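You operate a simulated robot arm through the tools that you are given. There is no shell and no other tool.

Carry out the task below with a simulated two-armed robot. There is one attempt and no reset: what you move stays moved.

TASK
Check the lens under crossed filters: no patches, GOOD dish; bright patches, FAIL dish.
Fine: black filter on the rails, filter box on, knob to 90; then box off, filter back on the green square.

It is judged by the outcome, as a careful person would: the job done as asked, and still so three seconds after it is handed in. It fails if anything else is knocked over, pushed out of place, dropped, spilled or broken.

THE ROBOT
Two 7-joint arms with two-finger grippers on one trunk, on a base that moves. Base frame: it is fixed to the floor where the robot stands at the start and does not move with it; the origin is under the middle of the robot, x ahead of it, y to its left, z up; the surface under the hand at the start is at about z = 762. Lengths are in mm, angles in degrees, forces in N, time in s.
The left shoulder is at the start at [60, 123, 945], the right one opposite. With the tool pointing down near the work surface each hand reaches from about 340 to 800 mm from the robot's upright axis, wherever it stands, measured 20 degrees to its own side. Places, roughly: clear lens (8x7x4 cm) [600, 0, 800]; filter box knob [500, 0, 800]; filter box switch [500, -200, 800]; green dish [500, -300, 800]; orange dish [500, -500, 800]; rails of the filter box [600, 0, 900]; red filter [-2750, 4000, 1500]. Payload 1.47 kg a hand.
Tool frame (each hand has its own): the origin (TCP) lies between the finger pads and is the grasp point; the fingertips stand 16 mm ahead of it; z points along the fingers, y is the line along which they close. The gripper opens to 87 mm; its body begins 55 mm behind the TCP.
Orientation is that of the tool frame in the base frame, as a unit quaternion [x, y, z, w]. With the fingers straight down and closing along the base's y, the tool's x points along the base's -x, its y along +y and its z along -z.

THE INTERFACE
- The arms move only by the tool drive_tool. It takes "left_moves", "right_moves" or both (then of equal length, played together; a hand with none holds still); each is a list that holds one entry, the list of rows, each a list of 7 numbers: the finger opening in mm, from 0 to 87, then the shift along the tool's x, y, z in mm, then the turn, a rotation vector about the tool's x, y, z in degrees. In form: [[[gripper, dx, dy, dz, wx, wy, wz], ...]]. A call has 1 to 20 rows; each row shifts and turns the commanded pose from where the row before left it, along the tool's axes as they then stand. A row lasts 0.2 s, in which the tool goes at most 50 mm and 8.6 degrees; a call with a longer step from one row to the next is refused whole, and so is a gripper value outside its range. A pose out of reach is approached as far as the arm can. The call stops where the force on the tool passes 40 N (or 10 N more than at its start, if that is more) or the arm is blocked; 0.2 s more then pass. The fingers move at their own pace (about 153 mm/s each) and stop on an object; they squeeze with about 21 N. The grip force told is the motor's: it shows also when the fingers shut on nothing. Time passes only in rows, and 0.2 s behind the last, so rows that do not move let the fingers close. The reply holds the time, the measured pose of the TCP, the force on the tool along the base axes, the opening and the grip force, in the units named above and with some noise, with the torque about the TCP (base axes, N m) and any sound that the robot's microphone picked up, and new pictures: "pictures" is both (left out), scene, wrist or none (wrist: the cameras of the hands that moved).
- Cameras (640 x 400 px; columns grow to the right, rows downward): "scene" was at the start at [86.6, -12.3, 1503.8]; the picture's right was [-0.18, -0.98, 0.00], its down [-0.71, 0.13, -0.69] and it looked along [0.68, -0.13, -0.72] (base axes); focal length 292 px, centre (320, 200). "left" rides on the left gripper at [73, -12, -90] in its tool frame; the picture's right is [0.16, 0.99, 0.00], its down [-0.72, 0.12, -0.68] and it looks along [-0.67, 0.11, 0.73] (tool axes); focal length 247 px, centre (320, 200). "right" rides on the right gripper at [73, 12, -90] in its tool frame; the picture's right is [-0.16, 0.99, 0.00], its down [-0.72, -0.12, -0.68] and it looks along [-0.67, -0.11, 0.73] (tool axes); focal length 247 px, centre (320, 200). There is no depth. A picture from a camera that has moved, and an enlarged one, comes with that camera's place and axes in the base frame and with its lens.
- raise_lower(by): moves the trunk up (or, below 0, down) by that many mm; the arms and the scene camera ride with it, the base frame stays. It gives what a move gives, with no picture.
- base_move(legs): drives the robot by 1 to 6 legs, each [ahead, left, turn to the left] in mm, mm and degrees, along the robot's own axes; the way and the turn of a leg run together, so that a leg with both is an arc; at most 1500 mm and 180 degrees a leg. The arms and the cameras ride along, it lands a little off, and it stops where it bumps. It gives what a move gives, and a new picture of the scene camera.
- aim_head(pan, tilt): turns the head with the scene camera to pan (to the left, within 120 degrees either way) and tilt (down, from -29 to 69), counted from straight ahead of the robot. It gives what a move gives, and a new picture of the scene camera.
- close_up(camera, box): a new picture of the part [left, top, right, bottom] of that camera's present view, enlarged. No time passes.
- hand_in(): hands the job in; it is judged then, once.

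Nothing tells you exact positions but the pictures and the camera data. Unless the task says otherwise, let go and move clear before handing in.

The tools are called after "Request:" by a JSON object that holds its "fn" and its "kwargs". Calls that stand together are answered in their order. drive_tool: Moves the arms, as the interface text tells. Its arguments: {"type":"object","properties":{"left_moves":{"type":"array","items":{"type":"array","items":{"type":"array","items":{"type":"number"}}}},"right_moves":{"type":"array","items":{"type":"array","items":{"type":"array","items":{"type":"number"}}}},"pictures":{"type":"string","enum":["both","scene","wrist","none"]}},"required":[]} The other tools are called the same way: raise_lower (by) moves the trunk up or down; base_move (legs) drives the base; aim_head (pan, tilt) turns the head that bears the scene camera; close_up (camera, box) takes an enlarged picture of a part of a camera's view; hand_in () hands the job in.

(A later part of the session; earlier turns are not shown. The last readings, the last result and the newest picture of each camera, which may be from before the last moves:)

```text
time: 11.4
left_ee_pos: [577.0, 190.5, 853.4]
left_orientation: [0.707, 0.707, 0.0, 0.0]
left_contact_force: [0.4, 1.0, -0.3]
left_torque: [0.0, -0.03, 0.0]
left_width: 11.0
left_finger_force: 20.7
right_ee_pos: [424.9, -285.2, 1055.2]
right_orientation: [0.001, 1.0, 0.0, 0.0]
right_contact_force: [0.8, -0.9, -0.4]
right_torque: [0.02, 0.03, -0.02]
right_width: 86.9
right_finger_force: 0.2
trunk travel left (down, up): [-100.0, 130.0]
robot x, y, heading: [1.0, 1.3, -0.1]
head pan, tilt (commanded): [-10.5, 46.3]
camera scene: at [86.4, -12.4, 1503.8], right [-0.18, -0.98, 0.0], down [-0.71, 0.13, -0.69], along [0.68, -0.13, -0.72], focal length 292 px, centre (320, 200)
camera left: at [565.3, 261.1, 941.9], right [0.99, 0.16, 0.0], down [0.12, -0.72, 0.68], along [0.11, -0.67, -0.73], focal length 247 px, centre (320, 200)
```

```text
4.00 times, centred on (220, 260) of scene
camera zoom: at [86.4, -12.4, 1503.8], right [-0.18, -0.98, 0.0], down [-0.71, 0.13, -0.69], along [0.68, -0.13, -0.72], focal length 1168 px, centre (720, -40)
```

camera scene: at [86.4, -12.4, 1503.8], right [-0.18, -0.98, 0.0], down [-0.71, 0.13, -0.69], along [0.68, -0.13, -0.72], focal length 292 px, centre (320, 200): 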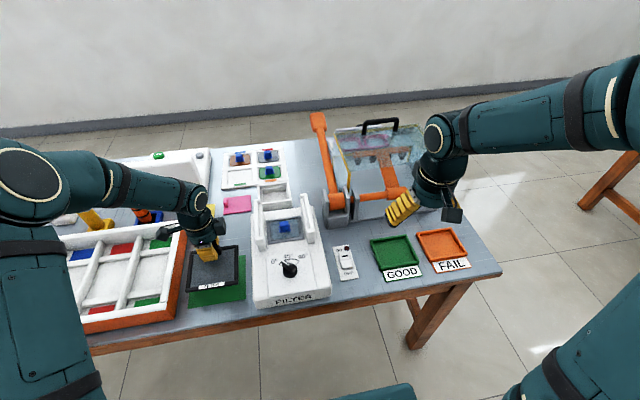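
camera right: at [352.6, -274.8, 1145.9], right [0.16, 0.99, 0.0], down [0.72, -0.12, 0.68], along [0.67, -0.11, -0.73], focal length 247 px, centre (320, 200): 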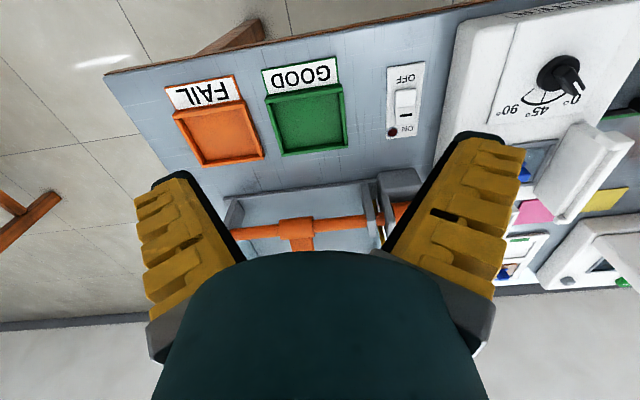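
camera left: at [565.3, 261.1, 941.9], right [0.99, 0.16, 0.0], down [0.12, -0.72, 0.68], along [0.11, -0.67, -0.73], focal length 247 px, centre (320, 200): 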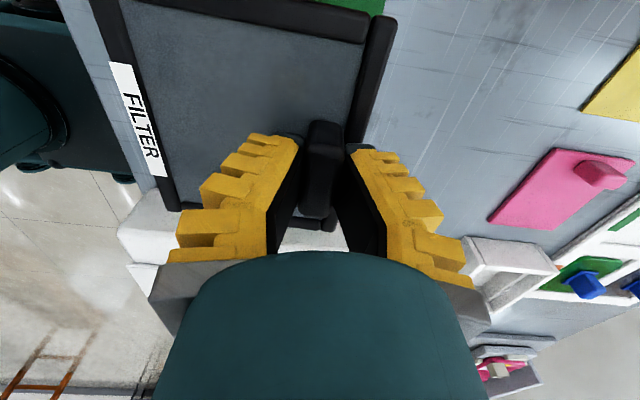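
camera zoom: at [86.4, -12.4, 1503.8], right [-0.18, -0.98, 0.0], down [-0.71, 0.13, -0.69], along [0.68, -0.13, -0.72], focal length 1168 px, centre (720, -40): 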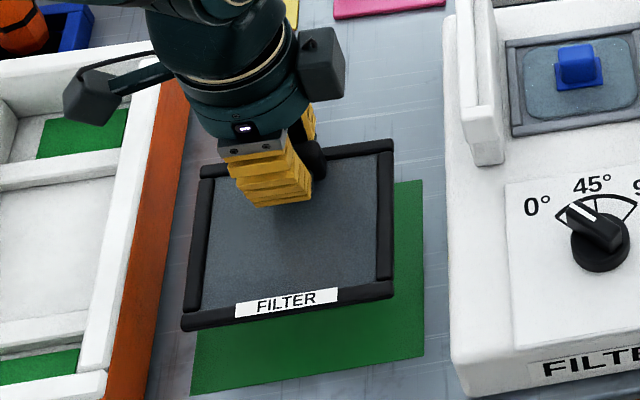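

The filter is held nearly level (about 2° sag). I'll raise it above rail height and carry it over the rails.

Request:
{"fn": "drive_tool", "kwargs": {"left_moves": [[[0, 0, 0, -18, 0, 0, 0], [0, 0, 0, -18, 0, 0, 0], [0, 0, 0, -18, 0, 0, 0], [0, 0, 0, -18, 0, 0, 0], [0, 0, 0, -18, 0, 0, 0], [0, 0, 0, 0, 0, 0, 0], [0, -19, 9, 0, 0, 0, 0], [0, -19, 9, 0, 0, 0, 0], [0, -20, 10, 0, 0, 0, 0], [0, -20, 10, 0, 0, 0, 0], [0, -20, 10, 0, 0, 0, 0], [0, -20, 10, 0, 0, 0, 0], [0, -20, 10, 0, 0, 0, 0], [0, -20, 10, 0, 0, 0, 0], [0, -20, 10, 0, 0, 0, 0], [0, -20, 9, 0, 0, 0, 0], [0, 0, 0, 0, 0, 0, 0]]], "pictures": "both"}}

Request:
{"fn": "close_up", "kwargs": {"camera": "scene", "box": [235, 160, 335, 260]}}

```text
time: 15.0
left_ee_pos: [675.9, -7.7, 944.8]
left_orientation: [0.707, 0.707, 0.0, 0.0]
left_contact_force: [0.3, 0.5, -2.2]
left_torque: [0.0, 0.0, 0.03]
left_width: 11.2
left_finger_force: 21.2
right_ee_pos: [426.4, -284.6, 1056.6]
right_orientation: [0.002, 1.0, 0.0, 0.0]
right_contact_force: [1.4, 0.4, -0.2]
right_torque: [0.02, 0.05, 0.02]
right_width: 87.2
right_finger_force: 0.0
trunk travel left (down, up): [-100.0, 130.0]
robot x, y, heading: [-0.6, 2.6, -0.0]
head pan, tilt (commanded): [-10.5, 46.3]
camera scene: at [86.5, -11.9, 1503.8], right [-0.18, -0.98, 0.0], down [-0.71, 0.13, -0.69], along [0.68, -0.13, -0.72], focal length 292 px, centre (320, 200)
camera left: at [663.9, 63.9, 1033.9], right [0.99, 0.16, 0.0], down [0.12, -0.72, 0.68], along [0.11, -0.67, -0.73], focal length 247 px, centre (320, 200)
```

scene: 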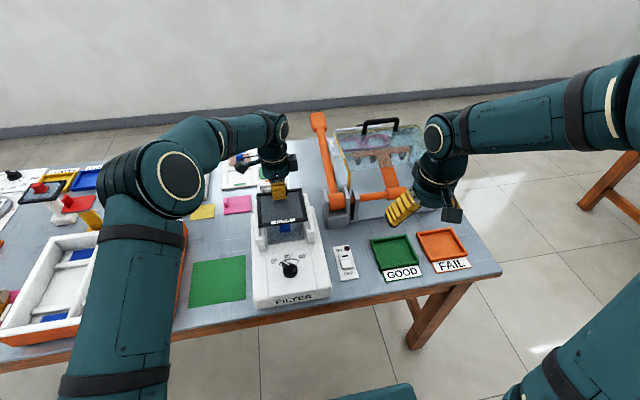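
left: 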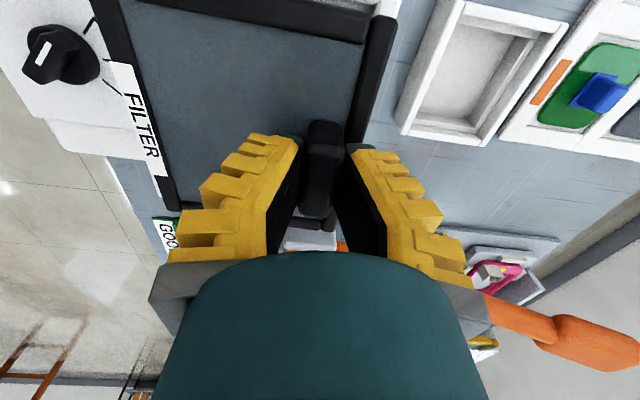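

```text
4.00 times, centred on (285, 210) of scene
camera zoom: at [86.5, -11.9, 1503.8], right [-0.18, -0.98, 0.0], down [-0.71, 0.13, -0.69], along [0.68, -0.13, -0.72], focal length 1168 px, centre (460, 160)
```

zoom: 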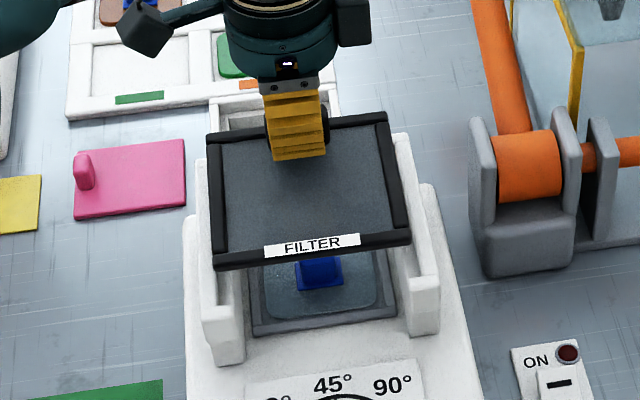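

The filter is over the rails: y is centred within 1 mm, x is about 5 mm too far ahead. I'll pull it back 5 mm and lower to just above the lips to check.

Request:
{"fn": "drive_tool", "kwargs": {"left_moves": [[[0, 0, -5, 5, 0, 0, 0], [0, 0, 0, 6, 0, 0, 0], [0, 0, 0, 6, 0, 0, 0], [0, 0, 0, 0, 0, 0, 0]]], "pictures": "wrist"}}

Request:
{"fn": "close_up", "kwargs": {"camera": "scene", "box": [245, 180, 325, 250]}}

Request:
{"fn": "close_up", "kwargs": {"camera": "scene", "box": [250, 222, 290, 247]}}

Request:
{"fn": "close_up", "kwargs": {"camera": "scene", "box": [290, 215, 330, 240]}}

```text
time: 16.0
left_ee_pos: [669.3, -7.9, 927.3]
left_orientation: [0.707, 0.707, 0.0, 0.0]
left_contact_force: [0.5, -0.5, -1.0]
left_torque: [0.02, -0.04, 0.0]
left_width: 10.9
left_finger_force: 20.9
right_ee_pos: [426.4, -284.1, 1057.5]
right_orientation: [0.001, 1.0, 0.0, 0.001]
right_contact_force: [0.3, 0.0, 0.8]
right_torque: [-0.01, -0.01, 0.0]
right_width: 87.0
right_finger_force: 0.1
trunk travel left (down, up): [-100.0, 130.0]
robot x, y, heading: [0.3, -2.9, 0.1]
head pan, tilt (commanded): [-10.5, 46.3]
camera left: at [657.8, 63.9, 1015.4], right [0.99, 0.16, 0.0], down [0.12, -0.72, 0.68], along [0.11, -0.67, -0.73], focal length 247 px, centre (320, 200)
```

left: 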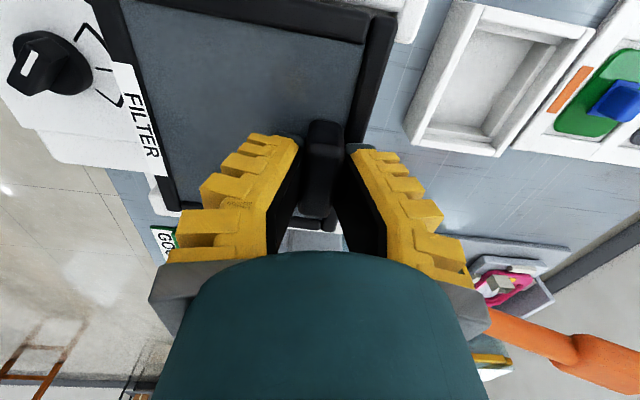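

```text
5.71 times, centred on (285, 215) of scene
camera zoom: at [86.7, -12.4, 1503.8], right [-0.18, -0.98, 0.0], down [-0.71, 0.13, -0.69], along [0.68, -0.13, -0.72], focal length 1669 px, centre (520, 114)
```

zoom: 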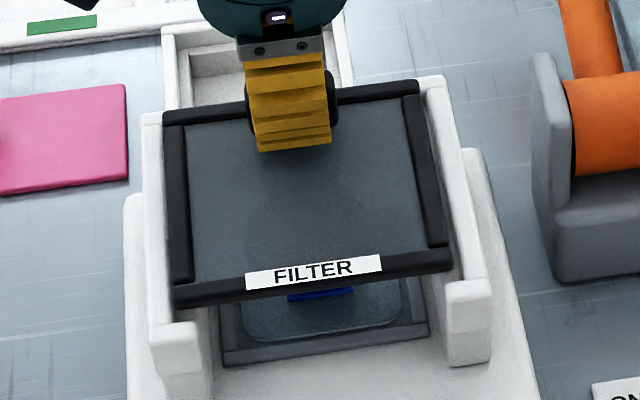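

```text
16.00 times, centred on (270, 234) of scene
camera zoom: at [86.7, -12.4, 1503.8], right [-0.18, -0.98, 0.0], down [-0.71, 0.13, -0.69], along [0.68, -0.13, -0.72], focal length 4674 px, centre (1120, -352)
```

zoom: 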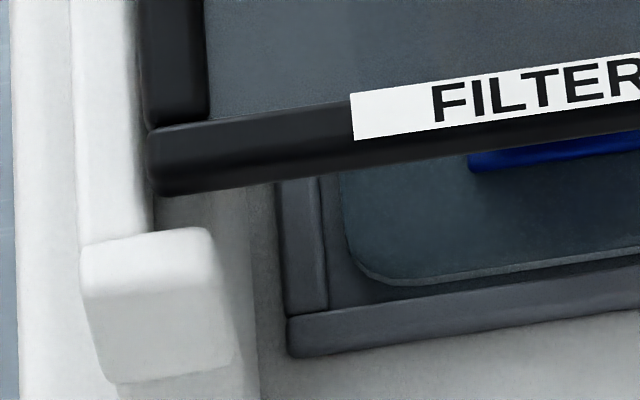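

```text
16.00 times, centred on (310, 228) of scene
camera zoom: at [86.7, -12.4, 1503.8], right [-0.18, -0.98, 0.0], down [-0.71, 0.13, -0.69], along [0.68, -0.13, -0.72], focal length 4674 px, centre (480, -240)
```

zoom: 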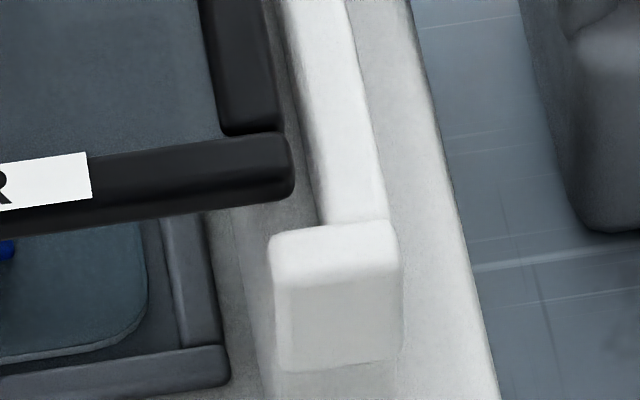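

Gaps to the lips are about 3 mm left and 5 mm right; I'll nudge 1.3 mm right and 1.5 mm ahead, then lower into the seat.

Request:
{"fn": "drive_tool", "kwargs": {"left_moves": [[[0, -1.3, 1.5, 0, 0, 0, 0], [0, 0, 0, 4, 0, 0, 0], [0, 0, 0, 4, 0, 0, 0], [0, 0, 0, 4, 0, 0, 0], [0, 0, 0, 0, 0, 0, 0]]], "pictures": "none"}}

Request:
{"fn": "close_up", "kwargs": {"camera": "scene", "box": [250, 222, 290, 247]}}

Request:
{"fn": "close_up", "kwargs": {"camera": "scene", "box": [290, 215, 330, 240]}}

Request:
{"fn": "close_up", "kwargs": {"camera": "scene", "box": [250, 185, 320, 225]}}

```text
time: 17.2
left_ee_pos: [670.1, -8.7, 915.1]
left_orientation: [0.707, 0.707, 0.0, 0.002]
left_contact_force: [5.6, -0.9, 19.6]
left_torque: [-0.16, -0.07, -0.01]
left_width: 23.2
left_finger_force: 21.3
right_ee_pos: [425.5, -285.1, 1056.6]
right_orientation: [0.0, 1.0, 0.0, 0.0]
right_contact_force: [0.3, 0.3, 0.3]
right_torque: [0.02, 0.0, 0.0]
right_width: 86.8
right_finger_force: 0.1
trunk travel left (down, up): [-100.0, 130.0]
robot x, y, heading: [0.8, -1.0, -0.1]
head pan, tilt (commanded): [-10.5, 46.3]
```

```text
16.00 times, centred on (270, 234) of scene
camera zoom: at [85.5, -12.4, 1504.0], right [-0.18, -0.98, 0.0], down [-0.71, 0.13, -0.69], along [0.68, -0.13, -0.72], focal length 4674 px, centre (1120, -352)
```

zoom: 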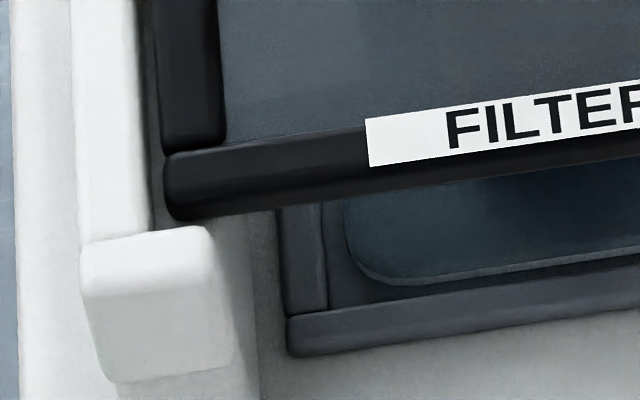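

```text
16.00 times, centred on (310, 228) of scene
camera zoom: at [85.5, -12.4, 1504.0], right [-0.18, -0.98, 0.0], down [-0.71, 0.13, -0.69], along [0.68, -0.13, -0.72], focal length 4674 px, centre (480, -240)
```

zoom: 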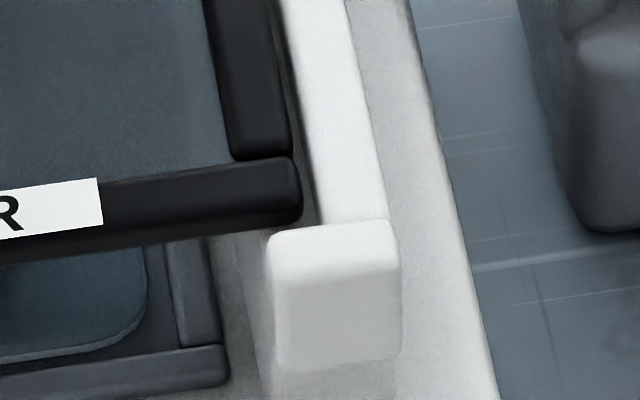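

```text
9.14 times, centred on (285, 205) of scene
camera zoom: at [85.5, -12.4, 1504.0], right [-0.18, -0.98, 0.0], down [-0.71, 0.13, -0.69], along [0.68, -0.13, -0.72], focal length 2671 px, centre (640, 154)
```

zoom: 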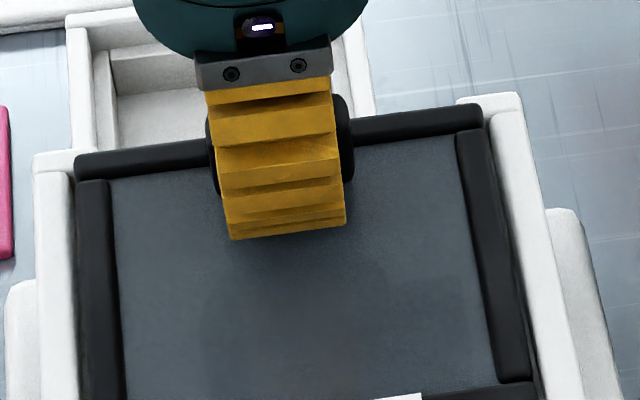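

The near edge has touched the ledge while the far edge is still slightly high. I'll level the filter by tilting the hand a few degrees while lowering.

Request:
{"fn": "drive_tool", "kwargs": {"left_moves": [[[0, 0, 0, 0, 1.2, 0, 0], [0, 0, 0, 1.5, 1.0, 0, 0], [0, 0, 0, 1.5, 0.5, 0, 0], [0, 0, 0, 0, 0, 0, 0]]], "pictures": "none"}}

Request:
{"fn": "close_up", "kwargs": {"camera": "scene", "box": [245, 180, 325, 250]}}

Request:
{"fn": "close_up", "kwargs": {"camera": "left", "box": [100, 0, 460, 230]}}

```text
time: 18.2
left_ee_pos: [669.0, -9.1, 910.6]
left_orientation: [0.707, 0.706, -0.018, -0.017]
left_contact_force: [-0.6, 0.1, 1.8]
left_torque: [0.18, -0.07, 0.03]
left_width: 12.9
left_finger_force: 20.9
right_ee_pos: [426.7, -285.4, 1056.0]
right_orientation: [0.002, 1.0, 0.0, 0.0]
right_contact_force: [-0.3, 0.8, -0.1]
right_torque: [0.01, -0.01, 0.02]
right_width: 86.7
right_finger_force: 0.0
trunk travel left (down, up): [-100.0, 130.0]
robot x, y, heading: [-2.7, -0.1, 0.3]
head pan, tilt (commanded): [-10.5, 46.3]
```

```text
5.71 times, centred on (285, 215) of scene
camera zoom: at [86.3, -12.2, 1503.8], right [-0.18, -0.98, 0.0], down [-0.71, 0.13, -0.69], along [0.68, -0.13, -0.72], focal length 1669 px, centre (520, 114)
```

zoom: 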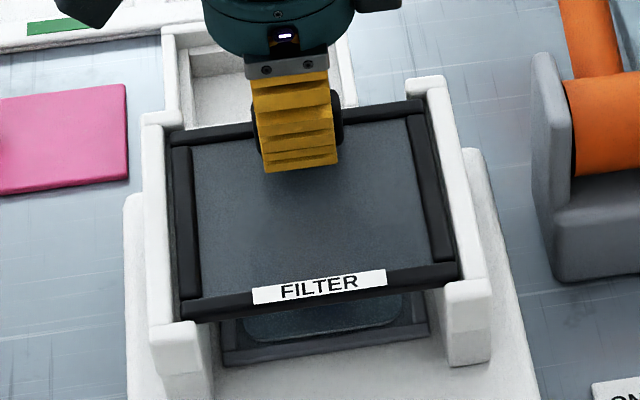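

```text
1.74 times, centred on (280, 115) of left
camera zoom: at [662.1, 62.3, 999.6], right [0.99, 0.16, -0.05], down [0.15, -0.72, 0.67], along [0.07, -0.67, -0.74], focal length 430 px, centre (390, 348)
```

zoom: 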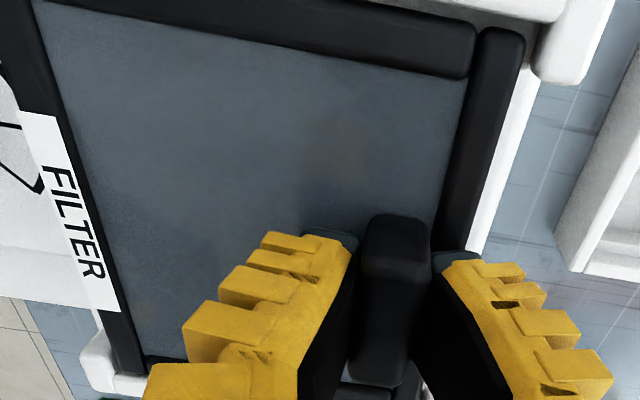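

Force has dropped to about 2 N and the filter looks seated. Checking the four corners before letting go.

Request:
{"fn": "close_up", "kwargs": {"camera": "scene", "box": [250, 222, 290, 247]}}

Request:
{"fn": "close_up", "kwargs": {"camera": "scene", "box": [290, 215, 330, 240]}}

Request:
{"fn": "close_up", "kwargs": {"camera": "scene", "box": [255, 190, 285, 210]}}

Request:
{"fn": "close_up", "kwargs": {"camera": "scene", "box": [290, 186, 320, 206]}}

```text
16.00 times, centred on (270, 234) of scene
camera zoom: at [86.3, -12.2, 1503.8], right [-0.18, -0.98, 0.0], down [-0.71, 0.13, -0.69], along [0.68, -0.13, -0.72], focal length 4674 px, centre (1120, -352)
```

zoom: 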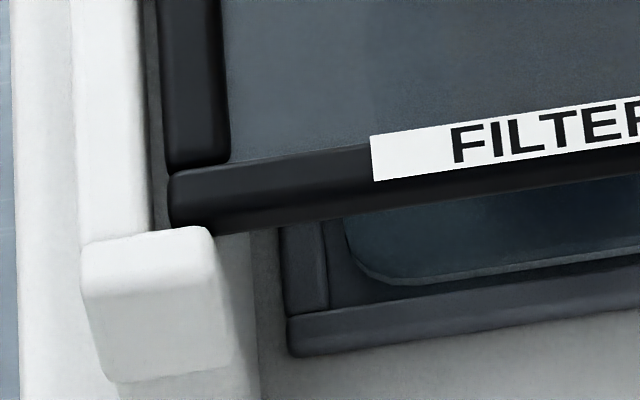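

```text
16.00 times, centred on (310, 228) of scene
camera zoom: at [86.3, -12.2, 1503.8], right [-0.18, -0.98, 0.0], down [-0.71, 0.13, -0.69], along [0.68, -0.13, -0.72], focal length 4674 px, centre (480, -240)
```

zoom: 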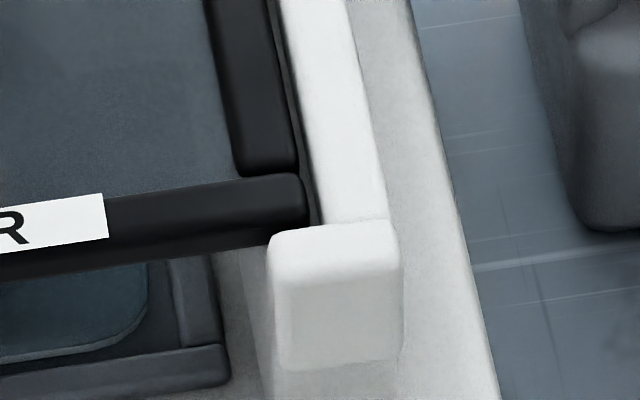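

```text
16.00 times, centred on (270, 200) of scene
camera zoom: at [86.3, -12.2, 1503.8], right [-0.18, -0.98, 0.0], down [-0.71, 0.13, -0.69], along [0.68, -0.13, -0.72], focal length 4674 px, centre (1120, 200)
```

zoom: 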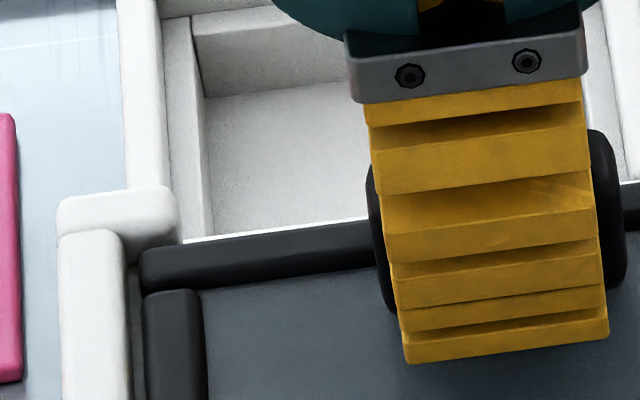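

```text
16.00 times, centred on (305, 196) of scene
camera zoom: at [86.3, -12.2, 1503.8], right [-0.18, -0.98, 0.0], down [-0.71, 0.13, -0.69], along [0.68, -0.13, -0.72], focal length 4674 px, centre (560, 264)
```

zoom: 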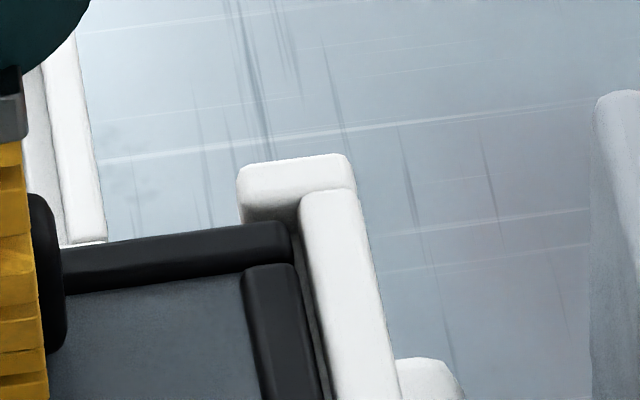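

All four corners are inside the lips and stops. Releasing gently and rising straight up.

Request:
{"fn": "drive_tool", "kwargs": {"left_moves": [[[20, 0, 0, 0, 0, 0, 0], [30, 0, 0, 0, 0, 0, 0], [45, 0, 0, 0, 0, 0, 0], [45, 0, 0, 0, -1.4, 0, 0], [45, 0, 0, -3, -1.3, 0, 0], [45, 0, 0, -15, 0, 0, 0], [45, 0, 0, -20, 0, 0, 0], [45, 0, 0, -30, 0, 0, 0], [45, 0, 0, -30, 0, 0, 0]]], "pictures": "both"}}

Request:
{"fn": "close_up", "kwargs": {"camera": "scene", "box": [245, 180, 325, 250]}}

```text
time: 20.2
left_ee_pos: [669.4, -9.3, 1010.1]
left_orientation: [0.707, 0.707, 0.0, 0.001]
left_contact_force: [-0.5, 0.7, -0.6]
left_torque: [0.03, 0.04, 0.03]
left_width: 50.6
left_finger_force: 3.8
right_ee_pos: [425.8, -284.8, 1056.5]
right_orientation: [0.001, 1.0, 0.001, 0.0]
right_contact_force: [0.5, 1.0, 0.1]
right_torque: [-0.02, 0.02, 0.0]
right_width: 87.0
right_finger_force: 0.1
trunk travel left (down, up): [-100.0, 130.0]
robot x, y, heading: [-2.7, 3.0, 0.0]
head pan, tilt (commanded): [-10.5, 46.3]
camera scene: at [86.3, -12.4, 1503.8], right [-0.18, -0.98, 0.0], down [-0.71, 0.13, -0.69], along [0.68, -0.13, -0.72], focal length 292 px, centre (320, 200)
camera left: at [657.6, 61.9, 1098.4], right [0.99, 0.16, 0.0], down [0.12, -0.72, 0.68], along [0.11, -0.67, -0.73], focal length 247 px, centre (320, 200)
```

scene: 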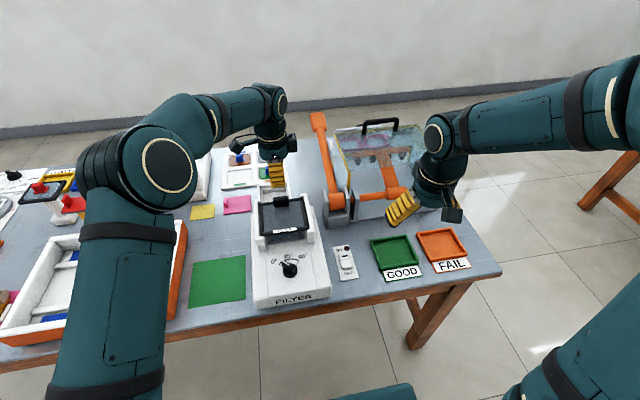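
left: 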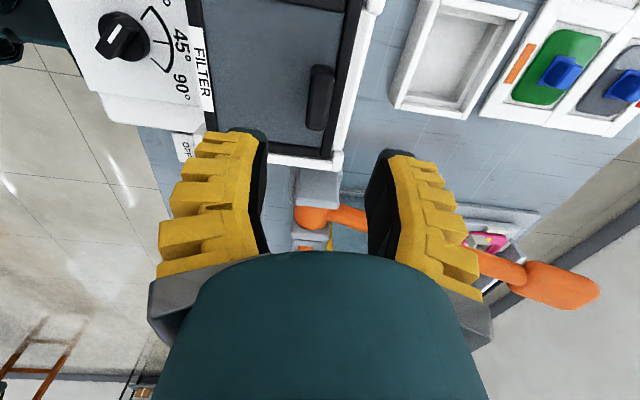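

```text
5.71 times, centred on (285, 215) of scene
camera zoom: at [86.3, -12.4, 1503.8], right [-0.18, -0.98, 0.0], down [-0.71, 0.13, -0.69], along [0.68, -0.13, -0.72], focal length 1669 px, centre (520, 114)
```

zoom: 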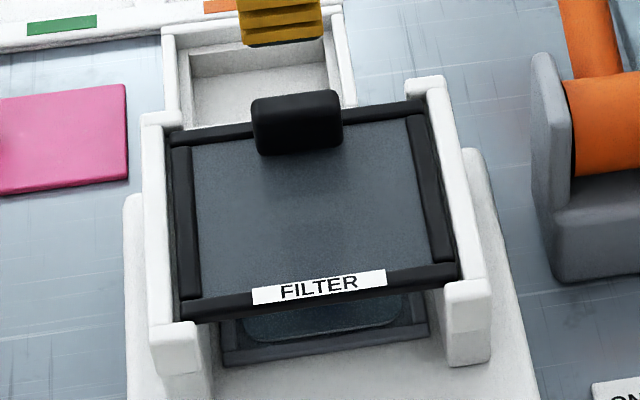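

The filter sits on the rails. I'll retract the left hand to the left and bring the closed right gripper over the switch.

Request:
{"fn": "drive_tool", "kwargs": {"left_moves": [[[45, 20, -5, -2, 0, 0, 0], [45, 20, -5, -2, 0, 0, 0], [45, 20, -10, 0, 0, 0, 0], [45, 25, -10, 0, 0, 0, 0], [45, 25, -10, 0, 0, 0, 0], [45, 25, -10, 0, 0, 0, 0], [45, 25, -10, 0, 0, 0, 0], [45, 25, -10, 0, 0, 0, 0], [45, 25, 0, 0, 0, 0, 0], [45, 25, 0, 0, 0, 0, 0]]], "right_moves": [[[0, 0, 0, 0, 0, 0, 0], [0, -7, 10, 10, 0, 0, 0], [0, -7, 10, 10, 0, 0, 0], [0, -7, 12, 10, 0, 0, 0], [0, -7, 12, 12, 0, 0, 0], [0, -7, 12, 12, 0, 0, 0], [0, -7, 12, 12, 0, 0, 0], [0, -7, 12, 12, 0, 0, 0], [0, -7, 12, 12, 0, 0, 0], [0, -7, 12, 12, 0, 0, 0]]], "pictures": "both"}}

Request:
{"fn": "close_up", "kwargs": {"camera": "right", "box": [180, 0, 420, 150]}}

Request:
{"fn": "close_up", "kwargs": {"camera": "scene", "box": [325, 235, 365, 285]}}

```text
time: 22.4
left_ee_pos: [600.0, 226.9, 1013.7]
left_orientation: [0.707, 0.707, 0.0, 0.0]
left_contact_force: [0.5, 0.2, 0.1]
left_torque: [-0.02, -0.04, 0.0]
left_width: 50.1
left_finger_force: 4.2
right_ee_pos: [493.6, -177.2, 951.7]
right_orientation: [0.0, 1.0, 0.0, 0.0]
right_contact_force: [0.4, 0.4, 0.1]
right_torque: [-0.01, 0.02, 0.01]
right_width: 0.1
right_finger_force: 21.6
trunk travel left (down, up): [-100.0, 130.0]
robot x, y, heading: [1.3, -4.4, -0.1]
head pan, tilt (commanded): [-10.5, 46.3]
camera scene: at [86.9, -11.4, 1503.8], right [-0.18, -0.98, 0.0], down [-0.71, 0.13, -0.69], along [0.68, -0.13, -0.72], focal length 292 px, centre (320, 200)
camera right: at [420.3, -166.2, 1041.6], right [0.16, 0.99, 0.0], down [0.72, -0.12, 0.68], along [0.67, -0.11, -0.73], focal length 247 px, centre (320, 200)
camera left: at [588.0, 298.5, 1101.9], right [0.99, 0.16, 0.0], down [0.12, -0.72, 0.68], along [0.11, -0.67, -0.73], focal length 247 px, centre (320, 200)
```

scene: 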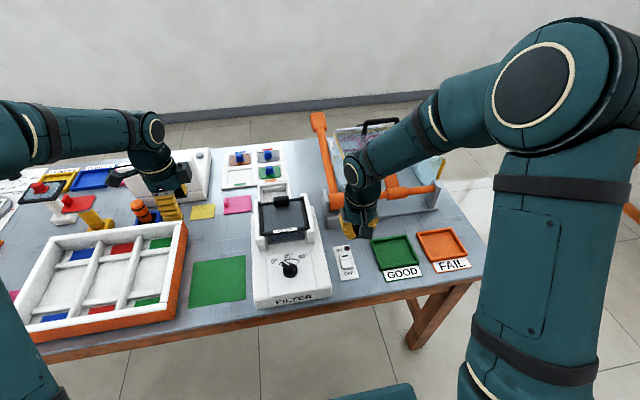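
right: 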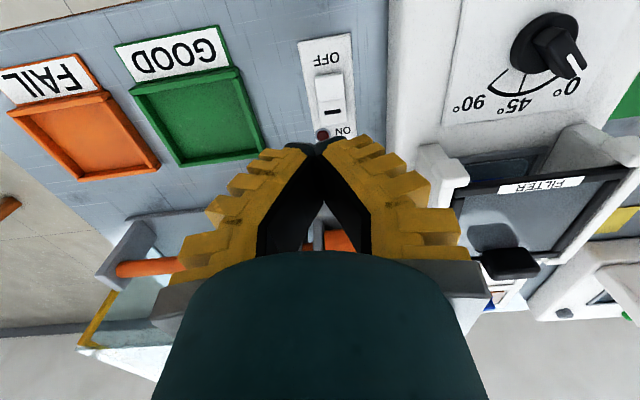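
left: 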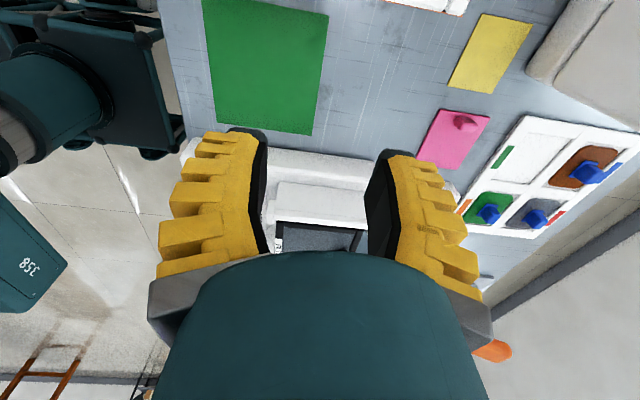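

```text
2.67 times, centred on (300, 75) of right
camera zoom: at [420.3, -166.2, 1041.6], right [0.16, 0.99, 0.0], down [0.72, -0.12, 0.68], along [0.67, -0.11, -0.73], focal length 659 px, centre (373, 533)
```

zoom: 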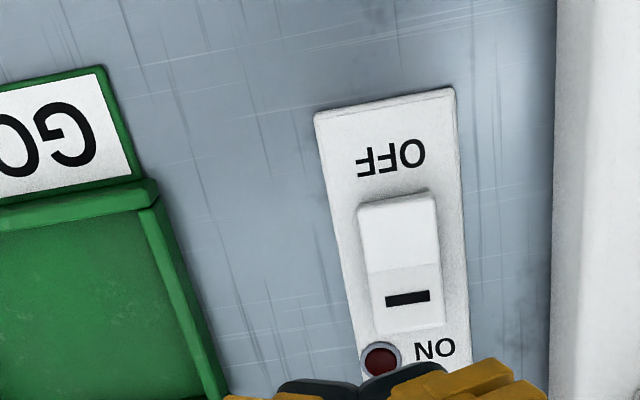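

```text
8.00 times, centred on (345, 260) of scene
camera zoom: at [86.9, -11.4, 1503.8], right [-0.18, -0.98, 0.0], down [-0.71, 0.13, -0.69], along [0.68, -0.13, -0.72], focal length 2337 px, centre (120, -280)
```

zoom: 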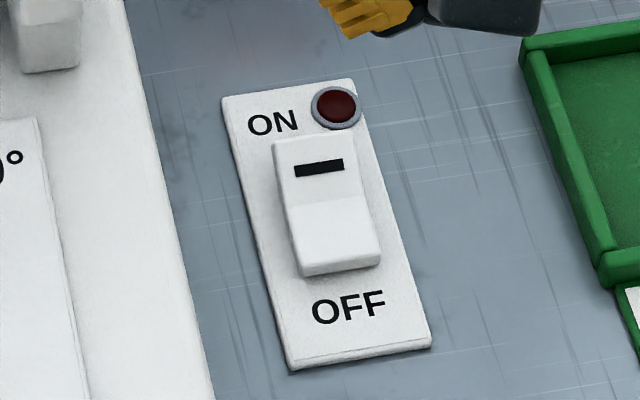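

The switch's ON end (with the black bar) is centred near (537, -170, ~778). I'll position the closed fingertips above it.

Request:
{"fn": "drive_tool", "kwargs": {"right_moves": [[[0, -15, 2.5, 0, 0, 0, 0], [0, -15, 2.5, 0, 0, 0, 0], [0, -16, 2, 20, 0, 0, 0], [0, 0, 0, 30, 0, 0, 0], [0, 0, 0, 30, 0, 0, 0], [0, 0, 0, 30, 0, 0, 0], [0, 0, 0, 20, 0, 0, 0], [0, 0, 0, 0, 0, 0, 0]]], "pictures": "wrist"}}

Request:
{"fn": "close_up", "kwargs": {"camera": "right", "box": [230, 60, 410, 220]}}

Request:
{"fn": "close_up", "kwargs": {"camera": "scene", "box": [315, 220, 375, 285]}}

```text
time: 24.2
left_ee_pos: [599.3, 225.2, 1013.6]
left_orientation: [0.707, 0.707, 0.0, 0.0]
left_contact_force: [-0.4, 0.6, 1.5]
left_torque: [0.02, 0.02, 0.0]
left_width: 50.3
left_finger_force: 4.0
right_ee_pos: [537.6, -173.7, 822.4]
right_orientation: [0.001, 1.0, 0.001, 0.0]
right_contact_force: [0.0, 0.6, -0.2]
right_torque: [0.02, -0.02, 0.01]
right_width: 0.0
right_finger_force: 21.4
trunk travel left (down, up): [-100.0, 130.0]
robot x, y, heading: [-2.7, -2.2, 0.1]
head pan, tilt (commanded): [-10.5, 46.3]
camera right: at [464.3, -163.8, 912.4], right [0.16, 0.99, 0.0], down [0.72, -0.12, 0.68], along [0.67, -0.11, -0.73], focal length 247 px, centre (320, 200)
```

right: 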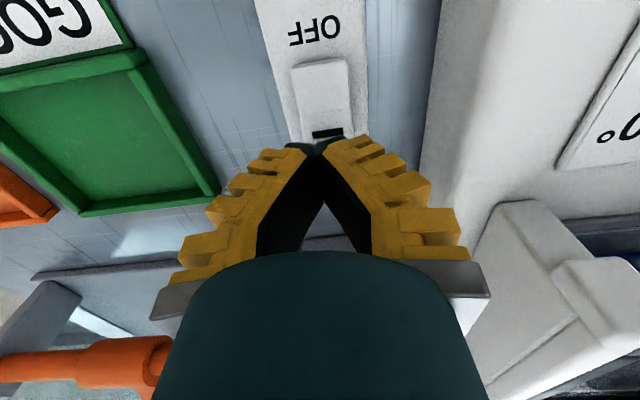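

```text
2.50 times, centred on (320, 140) of right
camera zoom: at [464.3, -163.8, 912.4], right [0.16, 0.99, 0.0], down [0.72, -0.12, 0.68], along [0.67, -0.11, -0.73], focal length 617 px, centre (320, 350)
```

zoom: 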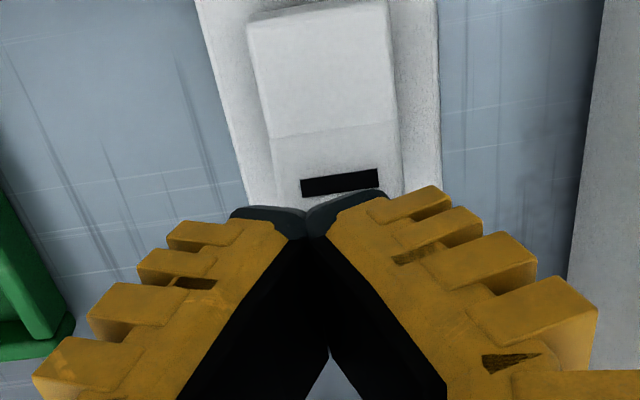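

```text
6.15 times, centred on (345, 252) of scene
camera zoom: at [86.5, -12.3, 1503.8], right [-0.18, -0.98, 0.0], down [-0.71, 0.13, -0.69], along [0.68, -0.13, -0.72], focal length 1798 px, centre (166, -123)
```

zoom: 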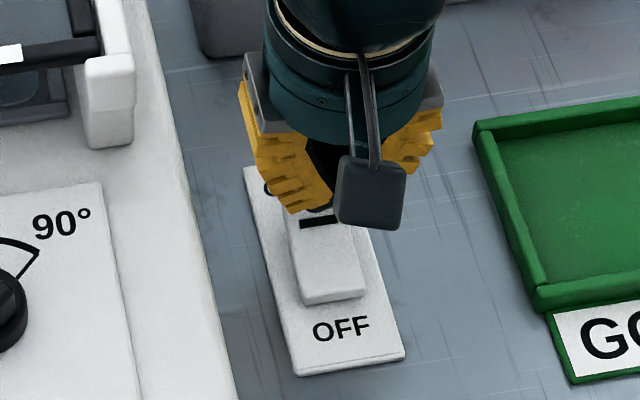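

I'll correct by about 3 mm and press down in small steps.

Request:
{"fn": "drive_tool", "kwargs": {"right_moves": [[[0, -3, 3, 5, 0, 0, 0], [0, 0, 0, 5, 0, 0, 0], [0, 0, 0, 5, 0, 0, 0], [0, 0, 0, 4, 0, 0, 0], [0, 0, 0, 3, 0, 0, 0], [0, 0, 0, 3, 0, 0, 0], [0, 0, 0, 2, 0, 0, 0]]], "pictures": "scene"}}

Request:
{"fn": "close_up", "kwargs": {"camera": "right", "box": [230, 60, 410, 220]}}

Request:
{"fn": "close_up", "kwargs": {"camera": "scene", "box": [315, 220, 375, 285]}}

```text
time: 25.8
left_ee_pos: [600.2, 226.6, 1012.3]
left_orientation: [0.707, 0.707, 0.0, 0.0]
left_contact_force: [0.0, 0.2, -0.2]
left_torque: [0.0, 0.03, -0.01]
left_width: 50.6
left_finger_force: 4.2
right_ee_pos: [543.7, -170.9, 795.5]
right_orientation: [0.001, 1.0, 0.0, 0.004]
right_contact_force: [10.3, 0.1, 8.0]
right_torque: [0.01, -0.13, 0.0]
right_width: 6.4
right_finger_force: 28.4
trunk travel left (down, up): [-100.0, 130.0]
robot x, y, heading: [1.6, -0.9, -0.1]
head pan, tilt (commanded): [-10.5, 46.3]
camera scene: at [87.3, -12.1, 1503.9], right [-0.18, -0.98, 0.0], down [-0.71, 0.13, -0.69], along [0.68, -0.13, -0.72], focal length 292 px, centre (320, 200)
```

scene: 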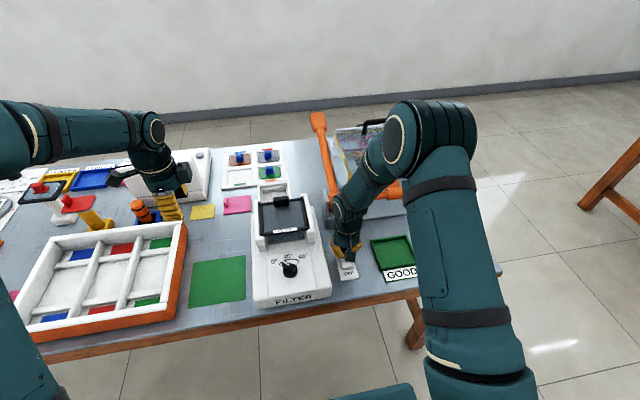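

```text
2.50 times, centred on (320, 140) of right
camera zoom: at [469.6, -159.9, 885.3], right [0.16, 0.99, 0.0], down [0.72, -0.12, 0.68], along [0.68, -0.11, -0.73], focal length 617 px, centre (320, 350)
```

zoom: 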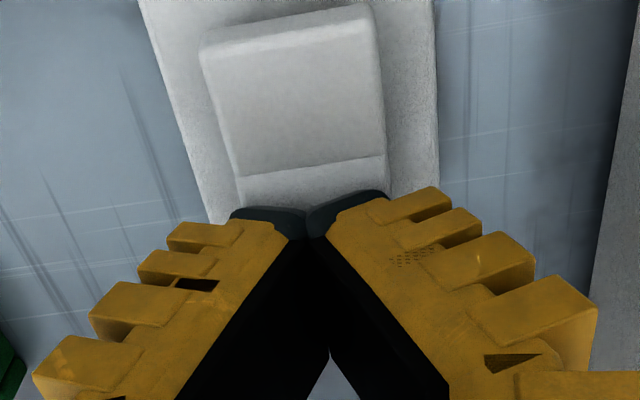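

```text
6.15 times, centred on (345, 252) of scene
camera zoom: at [87.3, -12.1, 1503.9], right [-0.18, -0.98, 0.0], down [-0.71, 0.13, -0.69], along [0.68, -0.13, -0.72], focal length 1798 px, centre (166, -123)
```

zoom: 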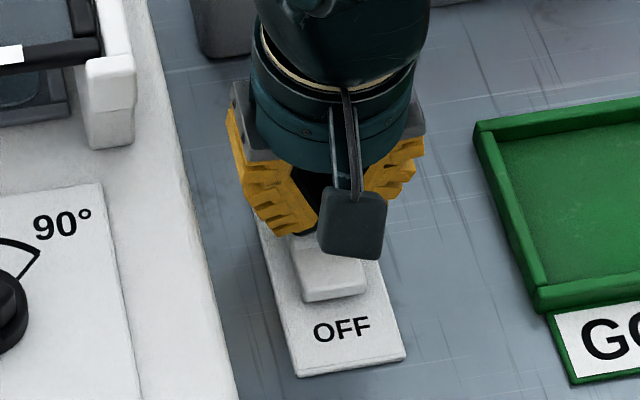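

The tip is touching with about 8–10 N. I'll check whether the light came on before pressing further.

Request:
{"fn": "close_up", "kwargs": {"camera": "scene", "box": [240, 180, 340, 310]}}

Request:
{"fn": "drive_tool", "kwargs": {"right_moves": [[[0, 0, 0, -10, 0, 0, 0], [0, 0, 0, -20, 0, 0, 0], [0, 0, 0, -20, 0, 0, 0], [0, 30, 0, 0, 0, 0, 0]]], "pictures": "wrist"}}

Request:
{"fn": "close_up", "kwargs": {"camera": "right", "box": [230, 0, 410, 200]}}

Request:
{"fn": "close_up", "kwargs": {"camera": "scene", "box": [315, 220, 375, 285]}}

```text
3.08 times, centred on (290, 245) of scene
camera zoom: at [87.3, -12.1, 1503.9], right [-0.18, -0.98, 0.0], down [-0.71, 0.13, -0.69], along [0.68, -0.13, -0.72], focal length 899 px, centre (412, 62)
```

zoom: 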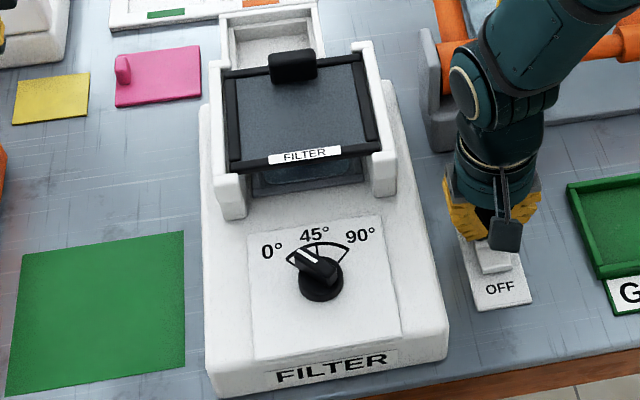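

```text
time: 26.8
left_ee_pos: [598.0, 225.9, 1013.8]
left_orientation: [0.707, 0.707, 0.0, 0.0]
left_contact_force: [-1.6, 0.2, 0.1]
left_torque: [-0.01, -0.01, 0.02]
left_width: 50.5
left_finger_force: 3.9
right_ee_pos: [506.5, -172.0, 848.4]
right_orientation: [0.001, 1.0, 0.0, 0.0]
right_contact_force: [0.0, -0.1, -0.4]
right_torque: [0.02, 0.03, 0.04]
right_width: 0.1
right_finger_force: 28.1
trunk travel left (down, up): [-100.0, 130.0]
robot x, y, heading: [0.3, -1.4, -0.2]
head pan, tilt (commanded): [-10.5, 46.3]
camera right: at [433.8, -161.9, 937.6], right [0.16, 0.99, 0.0], down [0.72, -0.12, 0.68], along [0.67, -0.11, -0.73], focal length 247 px, centre (320, 200)
```

right: 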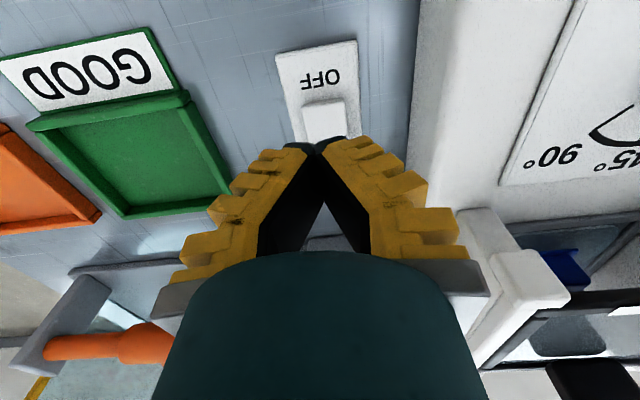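

```text
2.00 times, centred on (320, 100) of right
camera zoom: at [433.8, -161.9, 937.6], right [0.16, 0.99, 0.0], down [0.72, -0.12, 0.68], along [0.67, -0.11, -0.73], focal length 494 px, centre (320, 400)
```

zoom: 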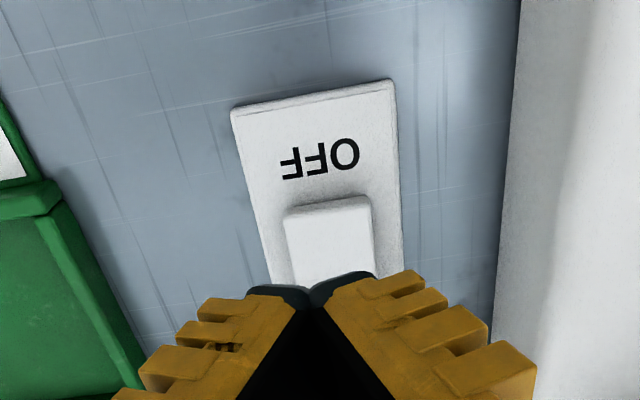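

```text
6.15 times, centred on (345, 252) of scene
camera zoom: at [85.8, -12.3, 1503.9], right [-0.18, -0.98, 0.0], down [-0.71, 0.13, -0.69], along [0.68, -0.13, -0.72], focal length 1798 px, centre (166, -123)
```

zoom: 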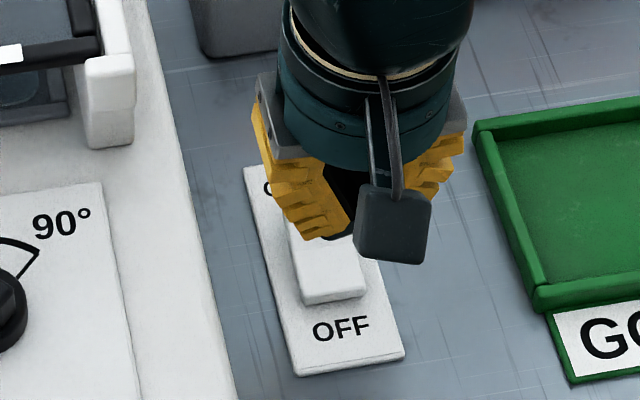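

I'll slide the hand to the right and up so the switch is visible.

Request:
{"fn": "drive_tool", "kwargs": {"right_moves": [[[0, 0, -30, -20, 0, 0, 0], [0, 0, -30, -10, 0, 0, 0], [0, 0, -30, 0, 0, 0, 0]]], "pictures": "wrist"}}

Request:
{"fn": "close_up", "kwargs": {"camera": "scene", "box": [325, 235, 365, 285]}}

Request:
{"fn": "close_up", "kwargs": {"camera": "scene", "box": [245, 180, 325, 250]}}

Request:
{"fn": "close_up", "kwargs": {"camera": "right", "box": [350, 20, 530, 180]}}

```text
time: 27.6
left_ee_pos: [599.7, 225.1, 1014.3]
left_orientation: [0.708, 0.707, 0.0, 0.0]
left_contact_force: [0.6, 1.0, -0.3]
left_torque: [0.01, -0.03, 0.01]
left_width: 50.4
left_finger_force: 4.1
right_ee_pos: [509.8, -262.6, 877.5]
right_orientation: [0.001, 1.0, 0.0, 0.0]
right_contact_force: [0.6, 0.3, 0.3]
right_torque: [0.02, -0.02, 0.0]
right_width: 0.0
right_finger_force: 28.2
trunk travel left (down, up): [-100.0, 130.0]
robot x, y, heading: [-3.1, -1.2, -0.2]
head pan, tilt (commanded): [-10.5, 46.3]
camera right: at [436.4, -251.7, 966.3], right [0.16, 0.99, 0.0], down [0.72, -0.12, 0.68], along [0.67, -0.11, -0.73], focal length 247 px, centre (320, 200)
```

right: 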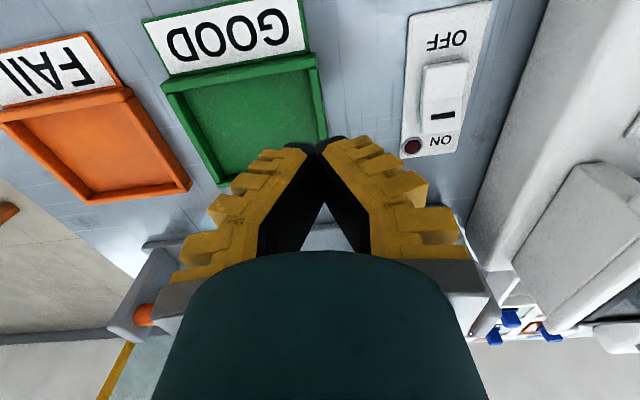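

```text
8.00 times, centred on (345, 260) of scene
camera zoom: at [86.4, -13.2, 1503.8], right [-0.18, -0.98, 0.0], down [-0.71, 0.13, -0.69], along [0.68, -0.13, -0.72], focal length 2337 px, centre (120, -280)
```

zoom: 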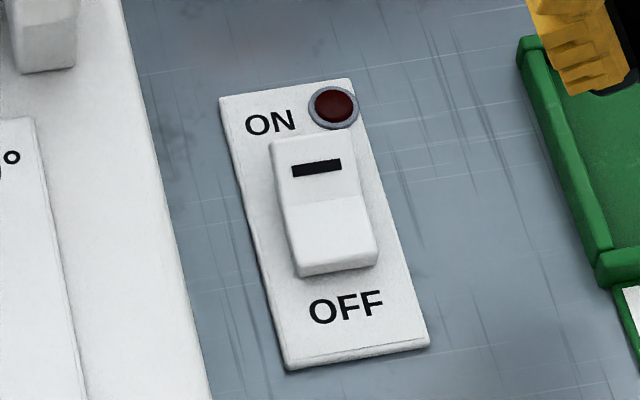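

```text
5.71 times, centred on (285, 215) of scene
camera zoom: at [86.4, -13.2, 1503.8], right [-0.18, -0.98, 0.0], down [-0.71, 0.13, -0.69], along [0.68, -0.13, -0.72], focal length 1669 px, centre (520, 114)
```

zoom: 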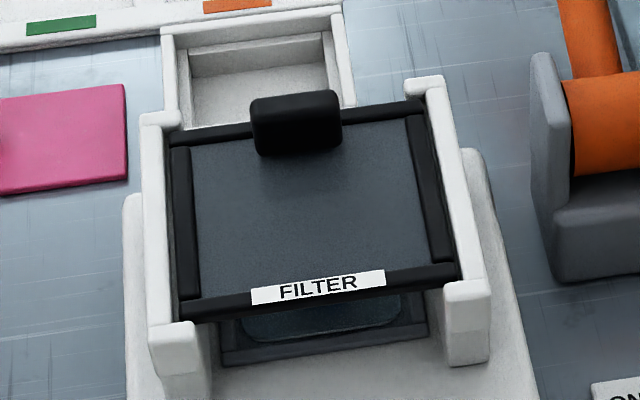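

```text
2.50 times, centred on (440, 100) of right
camera zoom: at [436.4, -251.7, 966.3], right [0.16, 0.99, 0.0], down [0.72, -0.12, 0.68], along [0.67, -0.11, -0.73], focal length 617 px, centre (20, 450)
```

zoom: 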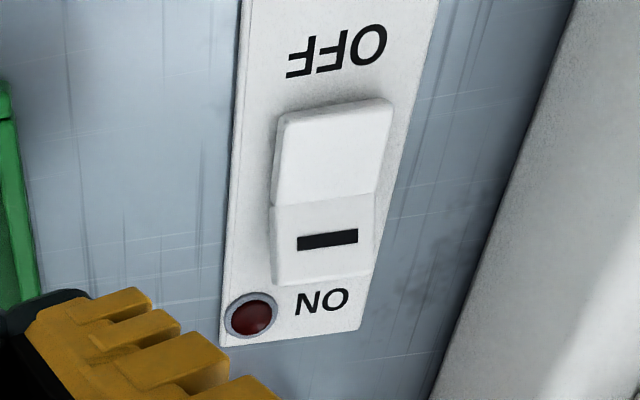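

The lamp is still dark: the press wasn't deep enough (the ON end stands about 9 mm proud, near x = 546). I'll tilt the fingers 15° so only their far edge presses the ON end, clear of the lamp.

Request:
{"fn": "drive_tool", "kwargs": {"right_moves": [[[0, 0, 0, 0, 0, 7.5, 0], [0, 0, 0, 0, 0, 7.5, 0], [0, -7.1, 19, 7.8, 0, 0, 0], [0, -7.1, 19, 7.8, 0, 0, 0], [0, -7.1, 19, 7.8, 0, 0, 0], [0, -7.1, 19, 7.8, 0, 0, 0], [0, -7, 18.6, 7.8, 0, 0, 0], [0, 0, 0, 0, 0, 0, 0]]], "pictures": "wrist"}}

Request:
{"fn": "close_up", "kwargs": {"camera": "right", "box": [230, 60, 410, 220]}}

Request:
{"fn": "close_up", "kwargs": {"camera": "scene", "box": [315, 220, 375, 285]}}

```text
time: 29.4
left_ee_pos: [599.5, 225.6, 1013.5]
left_orientation: [0.707, 0.707, 0.001, 0.0]
left_contact_force: [-1.3, 0.1, -0.5]
left_torque: [0.03, 0.01, 0.01]
left_width: 50.2
left_finger_force: 3.9
right_ee_pos: [532.9, -167.9, 831.5]
right_orientation: [0.001, 0.991, 0.001, -0.131]
right_contact_force: [0.4, -0.4, -0.2]
right_torque: [-0.02, 0.0, 0.02]
right_width: 0.0
right_finger_force: 27.8
trunk travel left (down, up): [-100.0, 130.0]
robot x, y, heading: [-2.6, 0.5, -0.1]
head pan, tilt (commanded): [-10.5, 46.3]
camera right: at [485.5, -156.1, 936.0], right [0.15, 0.99, -0.04], down [0.87, -0.12, 0.47], along [0.46, -0.11, -0.88], focal length 247 px, centre (320, 200)
```

right: 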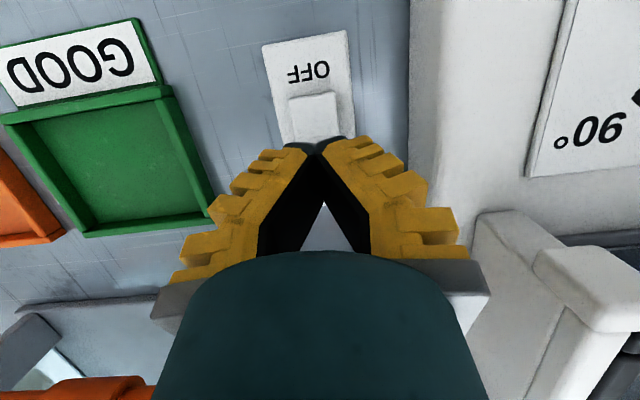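

```text
2.50 times, centred on (320, 140) of right
camera zoom: at [485.5, -156.1, 936.0], right [0.15, 0.99, -0.04], down [0.87, -0.12, 0.47], along [0.46, -0.11, -0.88], focal length 617 px, centre (320, 350)
```

zoom: 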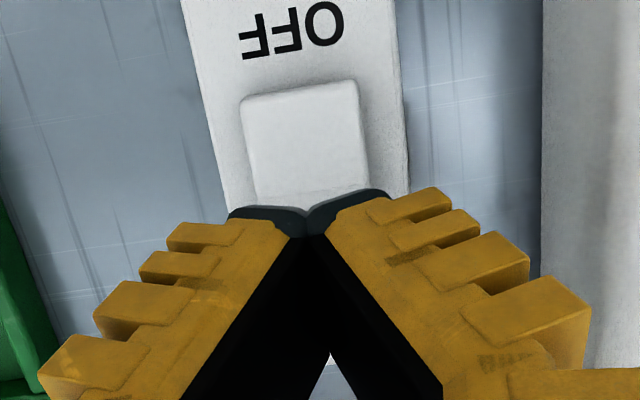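

```text
6.15 times, centred on (345, 252) of scene
camera zoom: at [86.5, -12.6, 1503.8], right [-0.18, -0.98, 0.0], down [-0.71, 0.13, -0.69], along [0.68, -0.13, -0.72], focal length 1798 px, centre (166, -123)
```

zoom: 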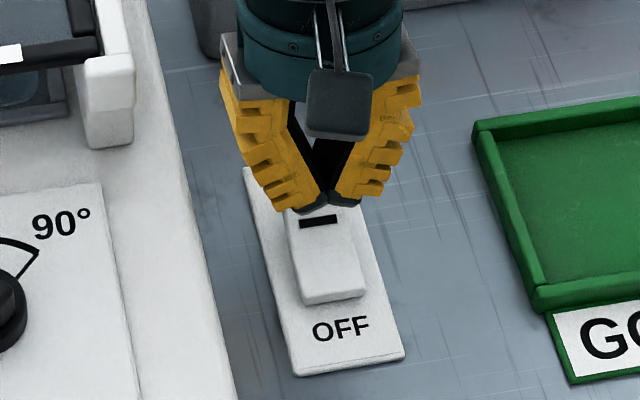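

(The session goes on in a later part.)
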